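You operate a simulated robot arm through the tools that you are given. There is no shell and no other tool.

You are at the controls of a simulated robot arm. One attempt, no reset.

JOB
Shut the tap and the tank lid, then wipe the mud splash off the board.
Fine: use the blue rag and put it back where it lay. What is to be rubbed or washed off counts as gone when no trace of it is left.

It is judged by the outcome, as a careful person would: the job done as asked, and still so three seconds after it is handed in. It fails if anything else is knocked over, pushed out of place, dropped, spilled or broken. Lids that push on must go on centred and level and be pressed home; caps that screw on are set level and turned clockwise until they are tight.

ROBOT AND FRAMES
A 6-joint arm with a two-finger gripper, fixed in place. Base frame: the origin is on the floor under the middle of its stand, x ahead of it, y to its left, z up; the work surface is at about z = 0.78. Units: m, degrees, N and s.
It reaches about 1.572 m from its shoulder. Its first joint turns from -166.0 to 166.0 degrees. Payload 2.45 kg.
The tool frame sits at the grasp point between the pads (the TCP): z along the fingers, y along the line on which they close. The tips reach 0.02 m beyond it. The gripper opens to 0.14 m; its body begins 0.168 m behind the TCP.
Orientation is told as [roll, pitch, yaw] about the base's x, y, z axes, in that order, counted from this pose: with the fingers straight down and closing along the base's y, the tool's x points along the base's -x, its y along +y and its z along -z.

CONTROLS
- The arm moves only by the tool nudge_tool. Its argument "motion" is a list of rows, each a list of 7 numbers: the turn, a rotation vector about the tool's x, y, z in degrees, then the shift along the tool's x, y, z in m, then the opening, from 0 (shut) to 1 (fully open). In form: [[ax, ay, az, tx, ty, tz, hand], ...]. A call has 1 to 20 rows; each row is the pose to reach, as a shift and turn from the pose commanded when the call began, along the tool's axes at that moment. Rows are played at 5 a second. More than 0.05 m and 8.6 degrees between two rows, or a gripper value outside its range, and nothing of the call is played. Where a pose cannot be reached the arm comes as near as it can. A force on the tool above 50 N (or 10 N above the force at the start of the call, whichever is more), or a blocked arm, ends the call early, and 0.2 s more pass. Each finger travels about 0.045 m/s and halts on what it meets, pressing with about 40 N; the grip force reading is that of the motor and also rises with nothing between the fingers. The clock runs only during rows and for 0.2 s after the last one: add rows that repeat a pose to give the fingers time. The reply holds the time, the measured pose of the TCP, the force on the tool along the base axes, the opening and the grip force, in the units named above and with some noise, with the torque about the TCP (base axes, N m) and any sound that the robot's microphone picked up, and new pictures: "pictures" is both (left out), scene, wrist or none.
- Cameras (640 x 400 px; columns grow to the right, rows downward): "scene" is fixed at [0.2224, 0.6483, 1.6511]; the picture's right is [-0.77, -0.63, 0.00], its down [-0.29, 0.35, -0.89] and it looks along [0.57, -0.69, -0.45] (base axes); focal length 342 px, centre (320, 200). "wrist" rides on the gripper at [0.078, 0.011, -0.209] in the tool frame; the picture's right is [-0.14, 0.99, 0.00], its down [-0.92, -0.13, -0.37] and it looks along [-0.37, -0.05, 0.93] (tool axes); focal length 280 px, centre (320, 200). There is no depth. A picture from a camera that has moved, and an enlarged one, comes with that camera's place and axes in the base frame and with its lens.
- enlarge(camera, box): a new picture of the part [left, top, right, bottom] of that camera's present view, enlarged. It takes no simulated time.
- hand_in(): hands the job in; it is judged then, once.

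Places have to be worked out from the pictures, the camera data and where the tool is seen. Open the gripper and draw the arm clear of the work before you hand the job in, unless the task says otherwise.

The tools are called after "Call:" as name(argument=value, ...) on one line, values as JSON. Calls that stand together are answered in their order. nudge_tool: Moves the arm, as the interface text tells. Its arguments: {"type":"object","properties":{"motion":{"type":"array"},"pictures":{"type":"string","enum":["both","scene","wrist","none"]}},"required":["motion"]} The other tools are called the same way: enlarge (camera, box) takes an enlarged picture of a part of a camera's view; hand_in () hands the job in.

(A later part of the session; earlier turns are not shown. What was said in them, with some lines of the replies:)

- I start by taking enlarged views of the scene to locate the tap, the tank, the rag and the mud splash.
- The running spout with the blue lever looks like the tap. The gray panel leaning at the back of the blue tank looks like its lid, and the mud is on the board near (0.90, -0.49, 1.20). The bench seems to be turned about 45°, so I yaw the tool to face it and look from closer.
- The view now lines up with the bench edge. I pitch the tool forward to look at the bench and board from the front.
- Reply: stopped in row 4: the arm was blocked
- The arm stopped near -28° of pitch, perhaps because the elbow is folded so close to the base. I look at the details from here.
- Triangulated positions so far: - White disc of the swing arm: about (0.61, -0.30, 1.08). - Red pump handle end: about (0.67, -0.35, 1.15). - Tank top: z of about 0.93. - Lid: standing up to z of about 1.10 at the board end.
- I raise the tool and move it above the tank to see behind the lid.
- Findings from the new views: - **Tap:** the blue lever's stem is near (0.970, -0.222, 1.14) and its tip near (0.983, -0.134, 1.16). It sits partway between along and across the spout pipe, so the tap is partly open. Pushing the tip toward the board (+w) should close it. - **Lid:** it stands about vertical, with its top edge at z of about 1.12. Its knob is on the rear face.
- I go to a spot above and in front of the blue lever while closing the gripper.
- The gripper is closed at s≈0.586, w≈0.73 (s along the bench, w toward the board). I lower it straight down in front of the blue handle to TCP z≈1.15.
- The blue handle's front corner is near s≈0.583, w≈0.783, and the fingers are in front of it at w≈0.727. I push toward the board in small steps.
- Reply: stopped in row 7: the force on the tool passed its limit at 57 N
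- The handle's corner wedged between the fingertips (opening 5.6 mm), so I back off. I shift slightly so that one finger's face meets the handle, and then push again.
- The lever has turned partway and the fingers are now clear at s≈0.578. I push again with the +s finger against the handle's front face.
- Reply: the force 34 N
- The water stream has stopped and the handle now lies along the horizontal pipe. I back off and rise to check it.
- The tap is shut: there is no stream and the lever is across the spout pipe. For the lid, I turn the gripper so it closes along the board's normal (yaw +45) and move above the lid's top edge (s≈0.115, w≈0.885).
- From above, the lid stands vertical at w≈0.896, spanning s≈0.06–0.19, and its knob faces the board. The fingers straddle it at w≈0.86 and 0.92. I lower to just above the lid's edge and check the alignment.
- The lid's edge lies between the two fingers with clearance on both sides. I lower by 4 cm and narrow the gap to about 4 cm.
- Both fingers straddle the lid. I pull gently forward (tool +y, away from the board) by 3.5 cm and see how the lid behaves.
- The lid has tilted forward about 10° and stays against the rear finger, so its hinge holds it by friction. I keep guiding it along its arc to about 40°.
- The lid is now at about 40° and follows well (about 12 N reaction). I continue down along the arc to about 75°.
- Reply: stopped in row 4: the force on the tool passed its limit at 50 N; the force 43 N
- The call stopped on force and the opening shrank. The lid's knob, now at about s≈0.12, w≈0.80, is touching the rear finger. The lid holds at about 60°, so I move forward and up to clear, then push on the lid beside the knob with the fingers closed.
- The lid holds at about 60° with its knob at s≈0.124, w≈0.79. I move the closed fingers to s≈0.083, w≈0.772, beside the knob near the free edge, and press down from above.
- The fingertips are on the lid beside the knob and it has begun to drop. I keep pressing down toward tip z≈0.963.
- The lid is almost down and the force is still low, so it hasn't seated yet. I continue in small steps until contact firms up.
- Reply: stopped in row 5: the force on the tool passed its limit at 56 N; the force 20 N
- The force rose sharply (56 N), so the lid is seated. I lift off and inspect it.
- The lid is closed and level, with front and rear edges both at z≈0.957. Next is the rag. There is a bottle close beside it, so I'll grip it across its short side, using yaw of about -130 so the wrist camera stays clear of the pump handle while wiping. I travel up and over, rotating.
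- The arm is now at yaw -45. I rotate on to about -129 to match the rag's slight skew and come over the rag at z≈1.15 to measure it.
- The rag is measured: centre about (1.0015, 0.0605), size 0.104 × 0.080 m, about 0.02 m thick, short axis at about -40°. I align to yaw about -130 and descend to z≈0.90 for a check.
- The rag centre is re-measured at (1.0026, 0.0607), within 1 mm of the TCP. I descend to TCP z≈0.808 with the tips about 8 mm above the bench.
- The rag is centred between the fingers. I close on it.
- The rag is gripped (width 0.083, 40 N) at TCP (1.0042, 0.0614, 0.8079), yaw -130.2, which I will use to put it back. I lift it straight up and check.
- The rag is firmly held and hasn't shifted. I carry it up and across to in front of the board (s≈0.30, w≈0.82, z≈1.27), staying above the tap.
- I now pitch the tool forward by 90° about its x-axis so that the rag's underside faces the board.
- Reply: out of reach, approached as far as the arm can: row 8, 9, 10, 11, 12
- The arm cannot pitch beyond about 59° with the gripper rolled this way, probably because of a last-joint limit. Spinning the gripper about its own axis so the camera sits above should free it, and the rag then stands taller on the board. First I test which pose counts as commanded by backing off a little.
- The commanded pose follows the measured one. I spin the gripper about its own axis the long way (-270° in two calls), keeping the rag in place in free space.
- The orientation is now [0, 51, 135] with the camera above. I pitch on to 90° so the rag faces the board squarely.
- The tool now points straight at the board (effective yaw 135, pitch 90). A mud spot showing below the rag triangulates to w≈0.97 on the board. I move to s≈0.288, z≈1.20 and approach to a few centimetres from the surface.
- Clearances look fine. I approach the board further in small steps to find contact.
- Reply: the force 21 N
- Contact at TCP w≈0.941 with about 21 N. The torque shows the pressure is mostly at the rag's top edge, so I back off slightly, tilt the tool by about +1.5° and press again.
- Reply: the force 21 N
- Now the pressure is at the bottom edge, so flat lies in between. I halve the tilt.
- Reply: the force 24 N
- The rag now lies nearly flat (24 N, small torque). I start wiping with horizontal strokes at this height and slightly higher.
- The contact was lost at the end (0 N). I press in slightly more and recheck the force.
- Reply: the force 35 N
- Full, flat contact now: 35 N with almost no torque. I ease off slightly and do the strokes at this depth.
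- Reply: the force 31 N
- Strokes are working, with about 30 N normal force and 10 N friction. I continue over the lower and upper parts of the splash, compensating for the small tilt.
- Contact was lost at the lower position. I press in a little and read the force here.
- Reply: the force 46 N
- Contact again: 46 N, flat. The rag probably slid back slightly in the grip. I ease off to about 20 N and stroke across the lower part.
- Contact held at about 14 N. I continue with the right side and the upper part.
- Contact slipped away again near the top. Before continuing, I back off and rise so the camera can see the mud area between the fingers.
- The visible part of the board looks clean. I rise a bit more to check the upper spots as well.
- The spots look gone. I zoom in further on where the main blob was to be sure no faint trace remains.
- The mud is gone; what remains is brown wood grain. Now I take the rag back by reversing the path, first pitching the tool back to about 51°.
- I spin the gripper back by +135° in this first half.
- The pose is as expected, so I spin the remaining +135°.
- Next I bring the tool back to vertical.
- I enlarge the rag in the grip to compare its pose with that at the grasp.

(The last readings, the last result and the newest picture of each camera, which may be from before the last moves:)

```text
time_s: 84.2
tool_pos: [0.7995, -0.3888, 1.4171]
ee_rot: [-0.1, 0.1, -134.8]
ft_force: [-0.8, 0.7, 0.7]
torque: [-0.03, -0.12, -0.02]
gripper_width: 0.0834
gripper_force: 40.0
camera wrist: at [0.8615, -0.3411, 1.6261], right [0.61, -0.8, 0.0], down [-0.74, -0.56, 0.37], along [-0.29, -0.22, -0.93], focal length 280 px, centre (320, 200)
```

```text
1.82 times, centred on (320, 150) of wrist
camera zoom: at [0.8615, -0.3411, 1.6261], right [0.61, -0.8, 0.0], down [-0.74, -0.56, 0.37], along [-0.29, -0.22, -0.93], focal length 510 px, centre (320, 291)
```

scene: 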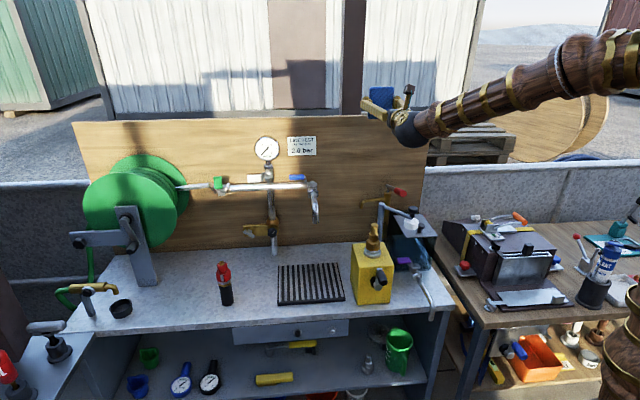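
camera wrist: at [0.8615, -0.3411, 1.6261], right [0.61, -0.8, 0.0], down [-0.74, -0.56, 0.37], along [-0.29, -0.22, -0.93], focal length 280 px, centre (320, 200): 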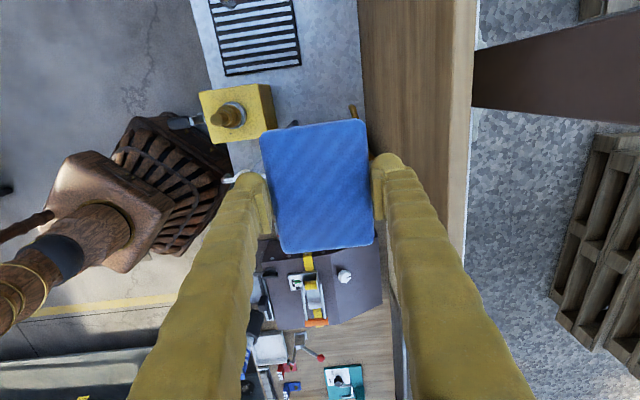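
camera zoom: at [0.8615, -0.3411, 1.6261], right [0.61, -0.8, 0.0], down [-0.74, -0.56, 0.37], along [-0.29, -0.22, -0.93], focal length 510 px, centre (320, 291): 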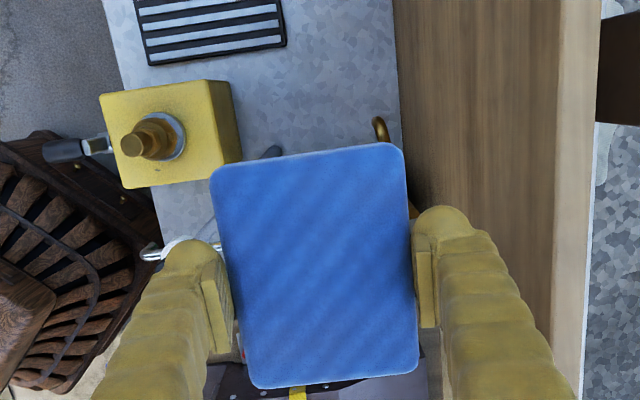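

The rag has slid about 2.5–3 mm deeper into the grip, but its lateral pose is unchanged within about 1 mm. I carry it back above its original place with yaw -130.2.

Call:
nudge_tool(motion=[[0, 0, -0.4, 0.0417, -0.0155, 0.005, 0.35], [0, 0, -0.8, 0.0835, -0.0309, 0.01, 0.35], [0, 0, -1.2, 0.1252, -0.0464, 0.02, 0.35], [0, 0, -1.6, 0.1669, -0.0619, 0.03, 0.35], [0, 0, -2.0, 0.2087, -0.0774, 0.04, 0.35], [0, 0, -2.4, 0.2504, -0.0928, 0.05, 0.35], [0, 0, -2.8, 0.2875, -0.1066, 0.07, 0.35], [0, 0, -3.2, 0.3246, -0.1203, 0.095, 0.35], [0, 0, -3.5, 0.3524, -0.1306, 0.13, 0.35], [0, 0, -3.8, 0.3802, -0.141, 0.168, 0.35], [0, 0, -4.1, 0.4081, -0.1513, 0.206, 0.35], [0, 0, -4.4, 0.4359, -0.1616, 0.244, 0.35], [0, 0, -4.6, 0.4544, -0.1685, 0.282, 0.35], [0, 0, -4.6, 0.4637, -0.1719, 0.317, 0.35]], pictures="both")

```text
time_s: 87.2
tool_pos: [1.0079, 0.0612, 1.1005]
ee_rot: [0.1, 0.1, -130.2]
ft_force: [0.4, -0.5, 0.5]
torque: [0.0, 0.01, 0.0]
gripper_width: 0.0835
gripper_force: 40.0
camera wrist: at [1.0649, 0.1135, 1.3097], right [0.67, -0.74, 0.0], down [-0.69, -0.62, 0.37], along [-0.27, -0.24, -0.93], focal length 280 px, centre (320, 200)
```

scene: 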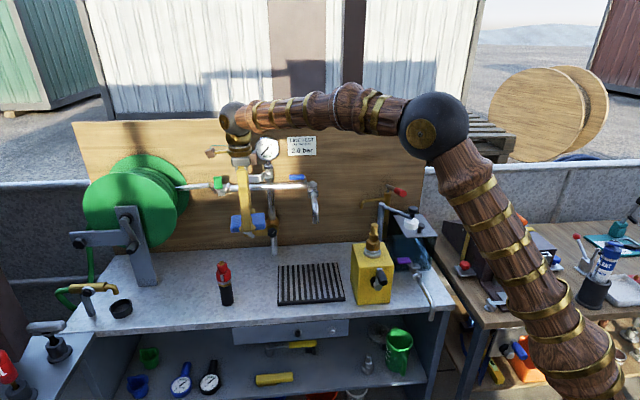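
wrist: 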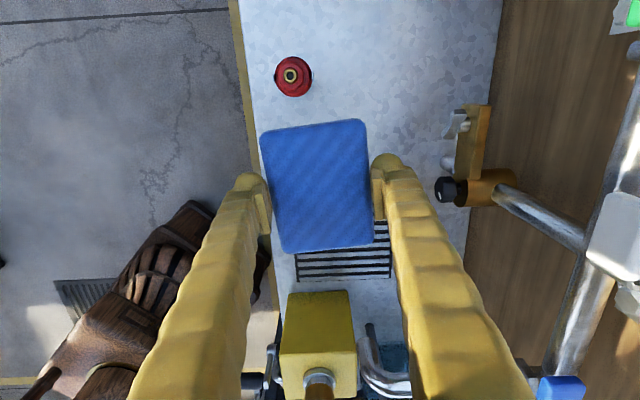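

The reading shows about 3.7 mm of x offset from the grasp spot. I correct that while descending to z≈0.91 and re-measure.

Call:
nudge_tool(motion=[[0, 0, 0, -0.001, -0.001, 0.04, 0.35], [0, 0, 0, -0.002, -0.002, 0.08, 0.35], [0, 0, 0, -0.0022, -0.0029, 0.12, 0.35], [0, 0, 0, -0.0022, -0.0029, 0.16, 0.35], [0, 0, 0, -0.0022, -0.0029, 0.19, 0.35], [0, 0, 0, -0.0022, -0.0029, 0.19, 0.35]], pictures="none")

Call:
nudge_tool(motion=[[0, 0, 0, 0, 0, 0, 0.35]], pictures="none")

```text
time_s: 88.6
tool_pos: [1.0027, 0.0604, 0.9101]
ee_rot: [0.1, 0.1, -130.3]
ft_force: [0.2, 0.7, -0.2]
torque: [-0.01, -0.04, 0.03]
gripper_width: 0.0835
gripper_force: 39.6
```

```text
time_s: 89.0
tool_pos: [1.0033, 0.0618, 0.91]
ee_rot: [-0.1, 0.0, -130.1]
ft_force: [0.1, 0.0, -0.2]
torque: [0.04, -0.01, 0.02]
gripper_width: 0.0834
gripper_force: 39.8
```

The position is within 1 mm of the grasp point. I lower the rag to just above the bench.

Call:
nudge_tool(motion=[[0, 0, 0, 0, 0, 0.035, 0.35], [0, 0, 0, 0, 0, 0.065, 0.35], [0, 0, 0, 0, 0, 0.085, 0.35], [0, 0, 0, 0, 0, 0.097, 0.35], [0, 0, 0, 0, 0, 0.101, 0.35]], pictures="both")

Call:
enlarge(camera="scene", box=[200, 230, 300, 320])

```text
time_s: 90.2
tool_pos: [1.0025, 0.0624, 0.8095]
ee_rot: [0.0, 0.1, -130.3]
ft_force: [-0.5, -0.4, 0.7]
torque: [-0.01, -0.01, -0.05]
gripper_width: 0.0834
gripper_force: 39.9
camera wrist: at [1.0607, 0.1141, 1.0184], right [0.67, -0.74, 0.0], down [-0.69, -0.62, 0.37], along [-0.27, -0.24, -0.93], focal length 280 px, centre (320, 200)
```

scene: 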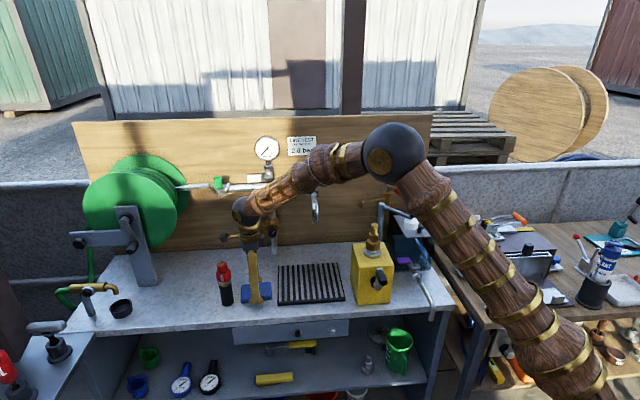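
wrist: 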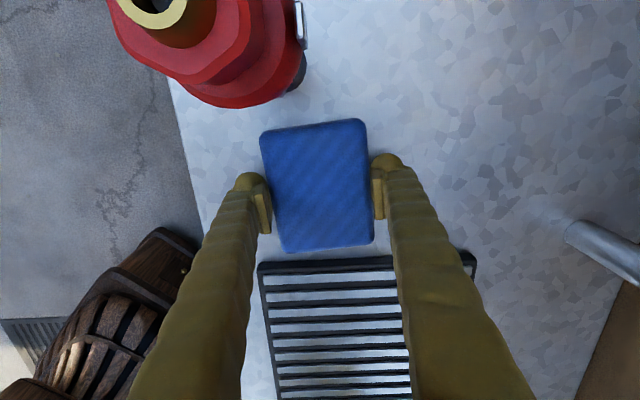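

```text
4.44 times, centred on (250, 275) of scene
camera zoom: at [0.2224, 0.6483, 1.6511], right [-0.77, -0.63, 0.0], down [-0.29, 0.35, -0.89], along [0.57, -0.69, -0.45], focal length 1518 px, centre (631, -133)
```

zoom: 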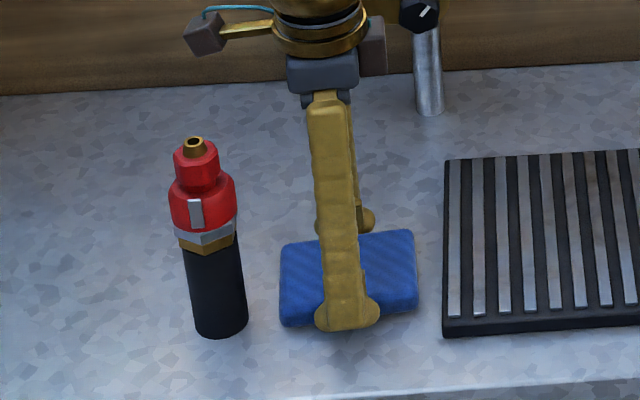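

The rag hangs about 3 mm above the bench and about 2 mm toward -s of its original outline. I correct that and lower until it touches.

Call:
nudge_tool(motion=[[0, 0, 0, 0.002, 0, 0, 0.35], [0, 0, 0, 0.002, 0, 0.002, 0.35], [0, 0, 0, 0.002, 0, 0.0035, 0.35], [0, 0, 0, 0.002, 0, 0.0045, 0.35]], pictures="none")

```text
time_s: 91.2
tool_pos: [1.0038, 0.0637, 0.8057]
ee_rot: [0.0, 0.2, -130.2]
ft_force: [-6.1, -4.3, 29.9]
torque: [0.9, 0.44, 0.14]
gripper_width: 0.0833
gripper_force: 40.0
```

The rag touches the bench (30 N). I ease up slightly and open the gripper.

Call:
nudge_tool(motion=[[0, 0, 0, 0, 0, -0.0008, 0.35], [0, 0, 0, 0, 0, -0.0008, 0.5], [0, 0, 0, 0, 0, -0.0008, 0.62], [0, 0, 0, 0, 0, -0.0008, 0.68], [0, 0, 0, 0, 0, -0.0008, 0.75], [0, 0, 0, 0, 0, -0.0008, 0.82], [0, 0, 0, 0, 0, -0.0008, 0.9], [0, 0, 0, 0, 0, -0.0008, 0.9]], pictures="both")

Call:
enlarge(camera="scene", box=[200, 230, 300, 320])

Call:
enlarge(camera="wrist", box=[200, 40, 440, 260])

```text
time_s: 93.0
tool_pos: [1.0042, 0.065, 0.8047]
ee_rot: [0.0, 0.1, -130.2]
ft_force: [1.0, -0.4, 0.8]
torque: [0.0, 0.01, -0.02]
gripper_width: 0.1258
gripper_force: 0.1
camera wrist: at [1.0618, 0.1167, 1.0142], right [0.67, -0.74, 0.0], down [-0.69, -0.62, 0.37], along [-0.27, -0.24, -0.93], focal length 280 px, centre (320, 200)
```

scene: 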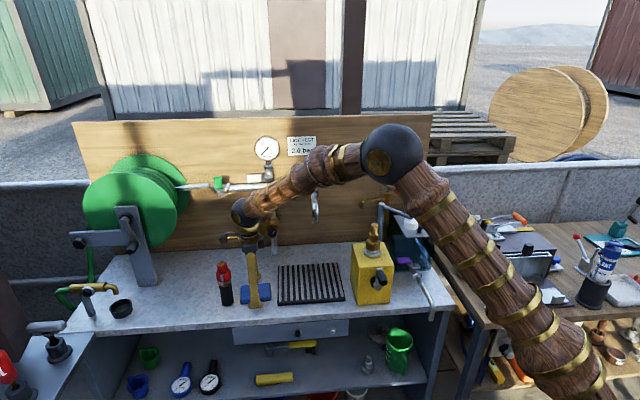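
wrist: 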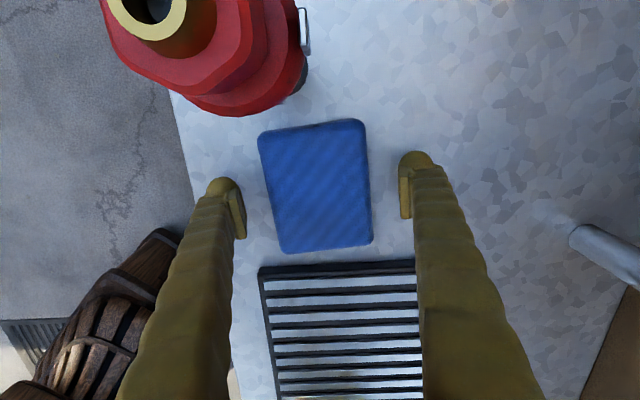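

```text
4.44 times, centred on (250, 275) of scene
camera zoom: at [0.2224, 0.6483, 1.6511], right [-0.77, -0.63, 0.0], down [-0.29, 0.35, -0.89], along [0.57, -0.69, -0.45], focal length 1518 px, centre (631, -133)
```

zoom: 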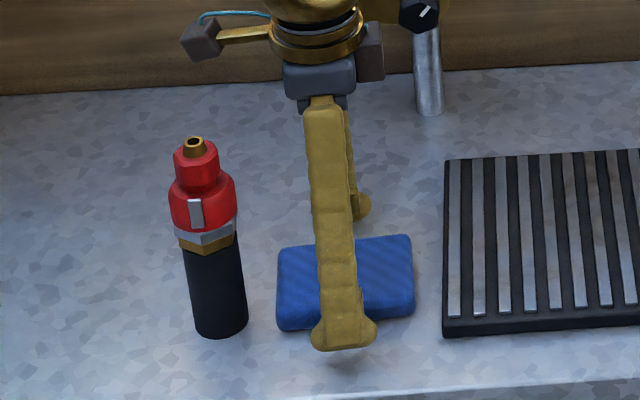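

```text
1.82 times, centred on (320, 150) of wrist
camera zoom: at [1.0618, 0.1167, 1.0142], right [0.67, -0.74, 0.0], down [-0.69, -0.62, 0.37], along [-0.27, -0.24, -0.93], focal length 510 px, centre (320, 291)
```

zoom: 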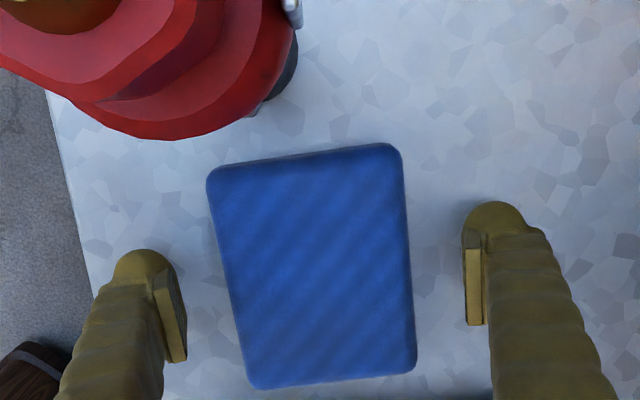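

The rag lies back in its original outline within about 1–2 mm. I lift straight up, clear of it.

Call:
nudge_tool(motion=[[0, 0, 0, 0, 0, -0.02, 0.9], [0, 0, 0, 0, 0, -0.06, 0.9], [0, 0, 0, 0, 0, -0.105, 0.9], [0, 0, 0, 0, 0, -0.15, 0.9], [0, 0, 0, 0, 0, -0.2, 0.9], [0, 0, 0, 0, 0, -0.25, 0.9], [0, 0, 0, 0, 0, -0.3, 0.9], [0, 0, 0, 0, 0, -0.345, 0.9]], pictures="both")

Call:
enlarge(camera="scene", box=[190, 220, 350, 320])

Call:
enlarge(camera="wrist", box=[200, 60, 440, 240])

Call:
enlarge(camera="scene", box=[330, 130, 450, 205])

Call:
enlarge(camera="scene", box=[355, 170, 455, 300])

```text
time_s: 94.8
tool_pos: [1.0015, 0.0634, 1.1478]
ee_rot: [-0.1, 0.0, -130.3]
ft_force: [1.0, -0.1, -1.5]
torque: [0.0, 0.03, 0.01]
gripper_width: 0.1263
gripper_force: 0.0
camera wrist: at [1.0609, 0.1159, 1.3575], right [0.67, -0.74, 0.0], down [-0.69, -0.62, 0.37], along [-0.27, -0.24, -0.93], focal length 280 px, centre (320, 200)
```

scene: 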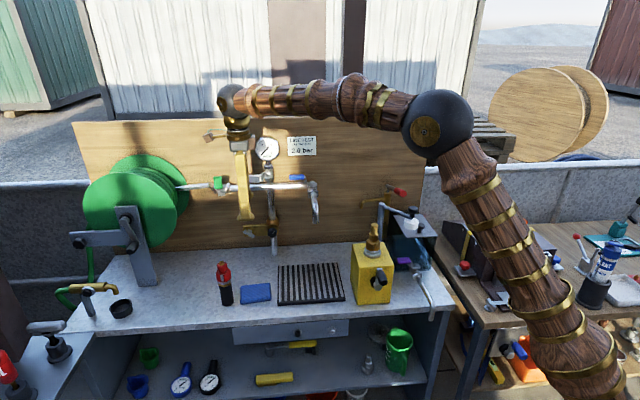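
wrist: 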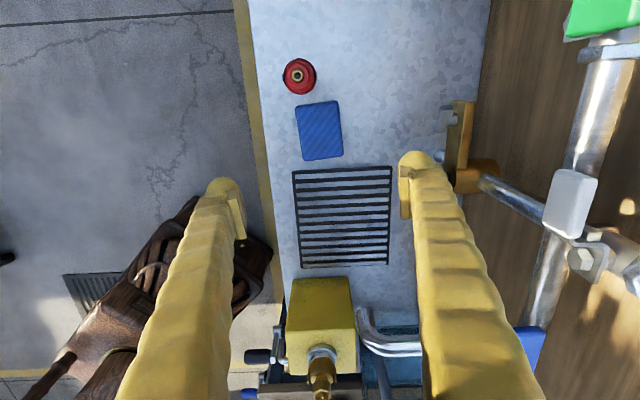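

```text
4.00 times, centred on (270, 270) of scene
camera zoom: at [0.2224, 0.6483, 1.6511], right [-0.77, -0.63, 0.0], down [-0.29, 0.35, -0.89], along [0.57, -0.69, -0.45], focal length 1366 px, centre (520, -80)
```

zoom: 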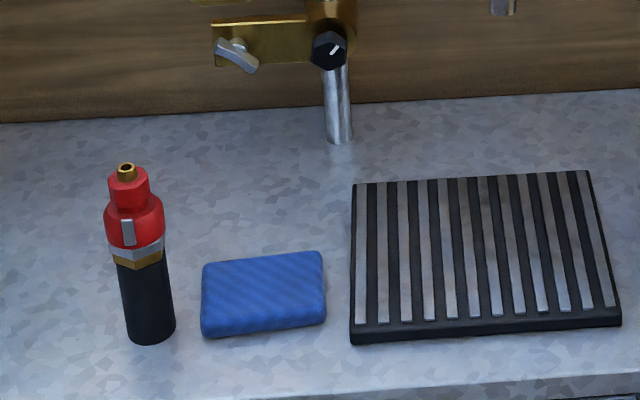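

```text
2.22 times, centred on (320, 150) of wrist
camera zoom: at [1.0609, 0.1159, 1.3575], right [0.67, -0.74, 0.0], down [-0.69, -0.62, 0.37], along [-0.27, -0.24, -0.93], focal length 623 px, centre (320, 311)
```

zoom: 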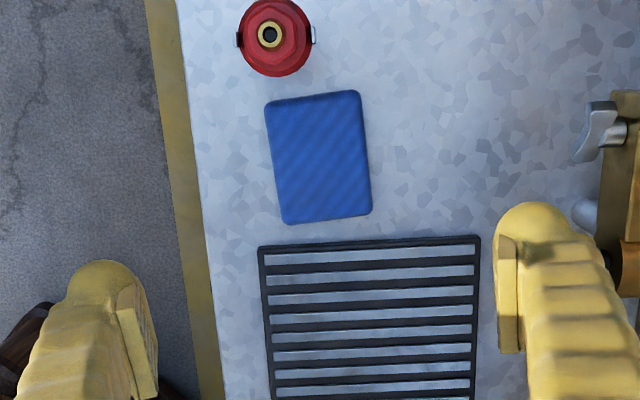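

```text
5.33 times, centred on (390, 168) of scene
camera zoom: at [0.2224, 0.6483, 1.6511], right [-0.77, -0.63, 0.0], down [-0.29, 0.35, -0.89], along [0.57, -0.69, -0.45], focal length 1822 px, centre (-53, 373)
```

zoom: 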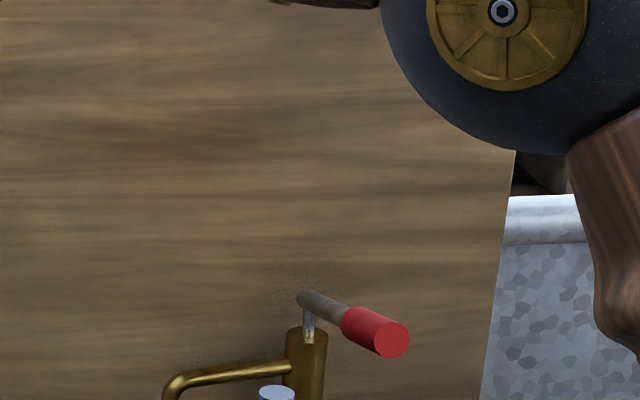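

```text
3.08 times, centred on (405, 235) of scene
camera zoom: at [0.2224, 0.6483, 1.6511], right [-0.77, -0.63, 0.0], down [-0.29, 0.35, -0.89], along [0.57, -0.69, -0.45], focal length 1051 px, centre (58, 92)
```

zoom: 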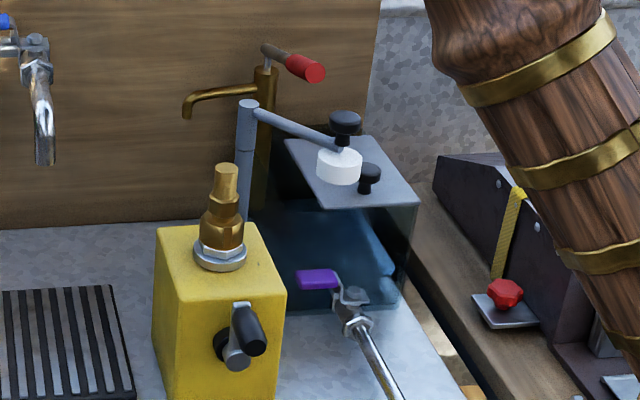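

The rag, bottle and grate look just as at the start, the mud area is clean, and the lid is closed. I rise higher to retreat and check the tap lever from above.

Call:
nudge_tool(motion=[[0, 0, 0, 0, -0.02, -0.045, 0.9], [0, 0, 0, 0, -0.04, -0.09, 0.9], [0, 0, 0, 0, -0.06, -0.135, 0.9], [0, 0, 0, 0, -0.08, -0.18, 0.9], [0, 0, 0, 0, -0.1, -0.225, 0.9], [0, 0, 0, 0, -0.12, -0.27, 0.9], [0, 0, 0, 0, -0.14, -0.31, 0.9]], pictures="both")

Call:
enlarge(camera="wrist", box=[400, 160, 560, 300])

Call:
enlarge(camera="scene", box=[240, 150, 340, 240])

```text
time_s: 96.4
tool_pos: [0.893, 0.1542, 1.4598]
ee_rot: [0.0, 0.1, -130.2]
ft_force: [-0.2, 0.2, 0.3]
torque: [0.0, 0.01, -0.01]
gripper_width: 0.126
gripper_force: 0.1
camera wrist: at [0.952, 0.2065, 1.6686], right [0.67, -0.74, 0.0], down [-0.69, -0.62, 0.37], along [-0.27, -0.24, -0.93], focal length 280 px, centre (320, 200)
```

scene: 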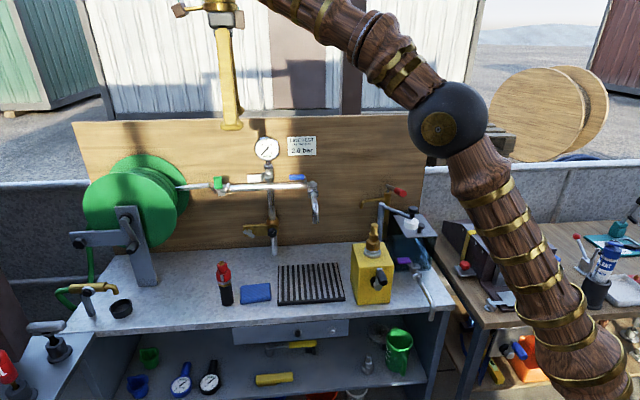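
wrist: 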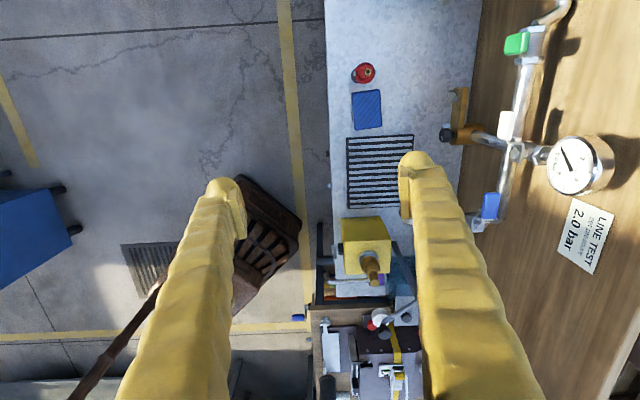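

```text
2.86 times, centred on (480, 230) of wrist
camera zoom: at [0.952, 0.2065, 1.6686], right [0.67, -0.74, 0.0], down [-0.69, -0.62, 0.37], along [-0.27, -0.24, -0.93], focal length 801 px, centre (-137, 114)
```

zoom: 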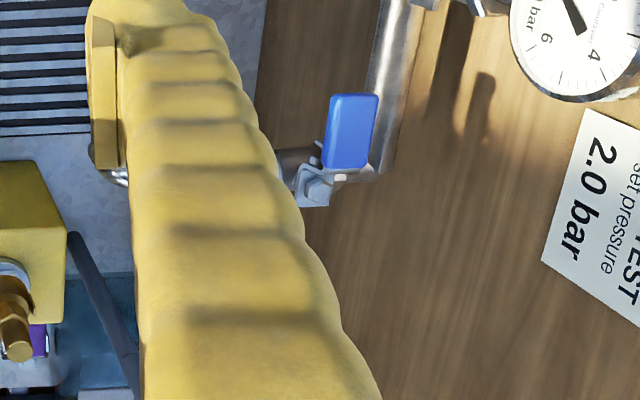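

```text
4.44 times, centred on (290, 195) of scene
camera zoom: at [0.2224, 0.6483, 1.6511], right [-0.77, -0.63, 0.0], down [-0.29, 0.35, -0.89], along [0.57, -0.69, -0.45], focal length 1518 px, centre (453, 222)
```

zoom: 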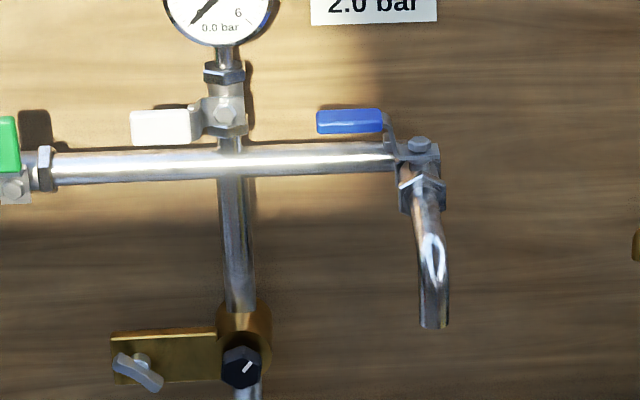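

The tap lever is parallel to the line pipe (across the spout) with no water running. The lid is shut and level, the board is clean, and the rag is back in place. The gripper is open and the arm is clear, so I hand in.

Call:
hand_in()

```text
The job is handed in.
```

I shut the tap, closed the tank lid, wiped the mud off the board and put the blue rag back. The job is handed in, but I have no result from the judging yet.

- **Tap:** the blue lever now sits across the spout pipe, and no water is running.
- **Tank lid:** it is down and level. I pressed it until it stopped firmly, at about 56 N.
- **Mud splash:** I rubbed the area with the blue rag. Close-up views afterwards show only wood grain where the splash was.
- **Rag:** it lies back in its original outline, within about 1–2 mm.

While I was closing the lid, its knob briefly pressed against the gripper. I backed off and closed the lid from beside the knob; nothing moved out of place. Everything else I could see looked as it did at the start. The gripper was open and the arm clear when I handed in.
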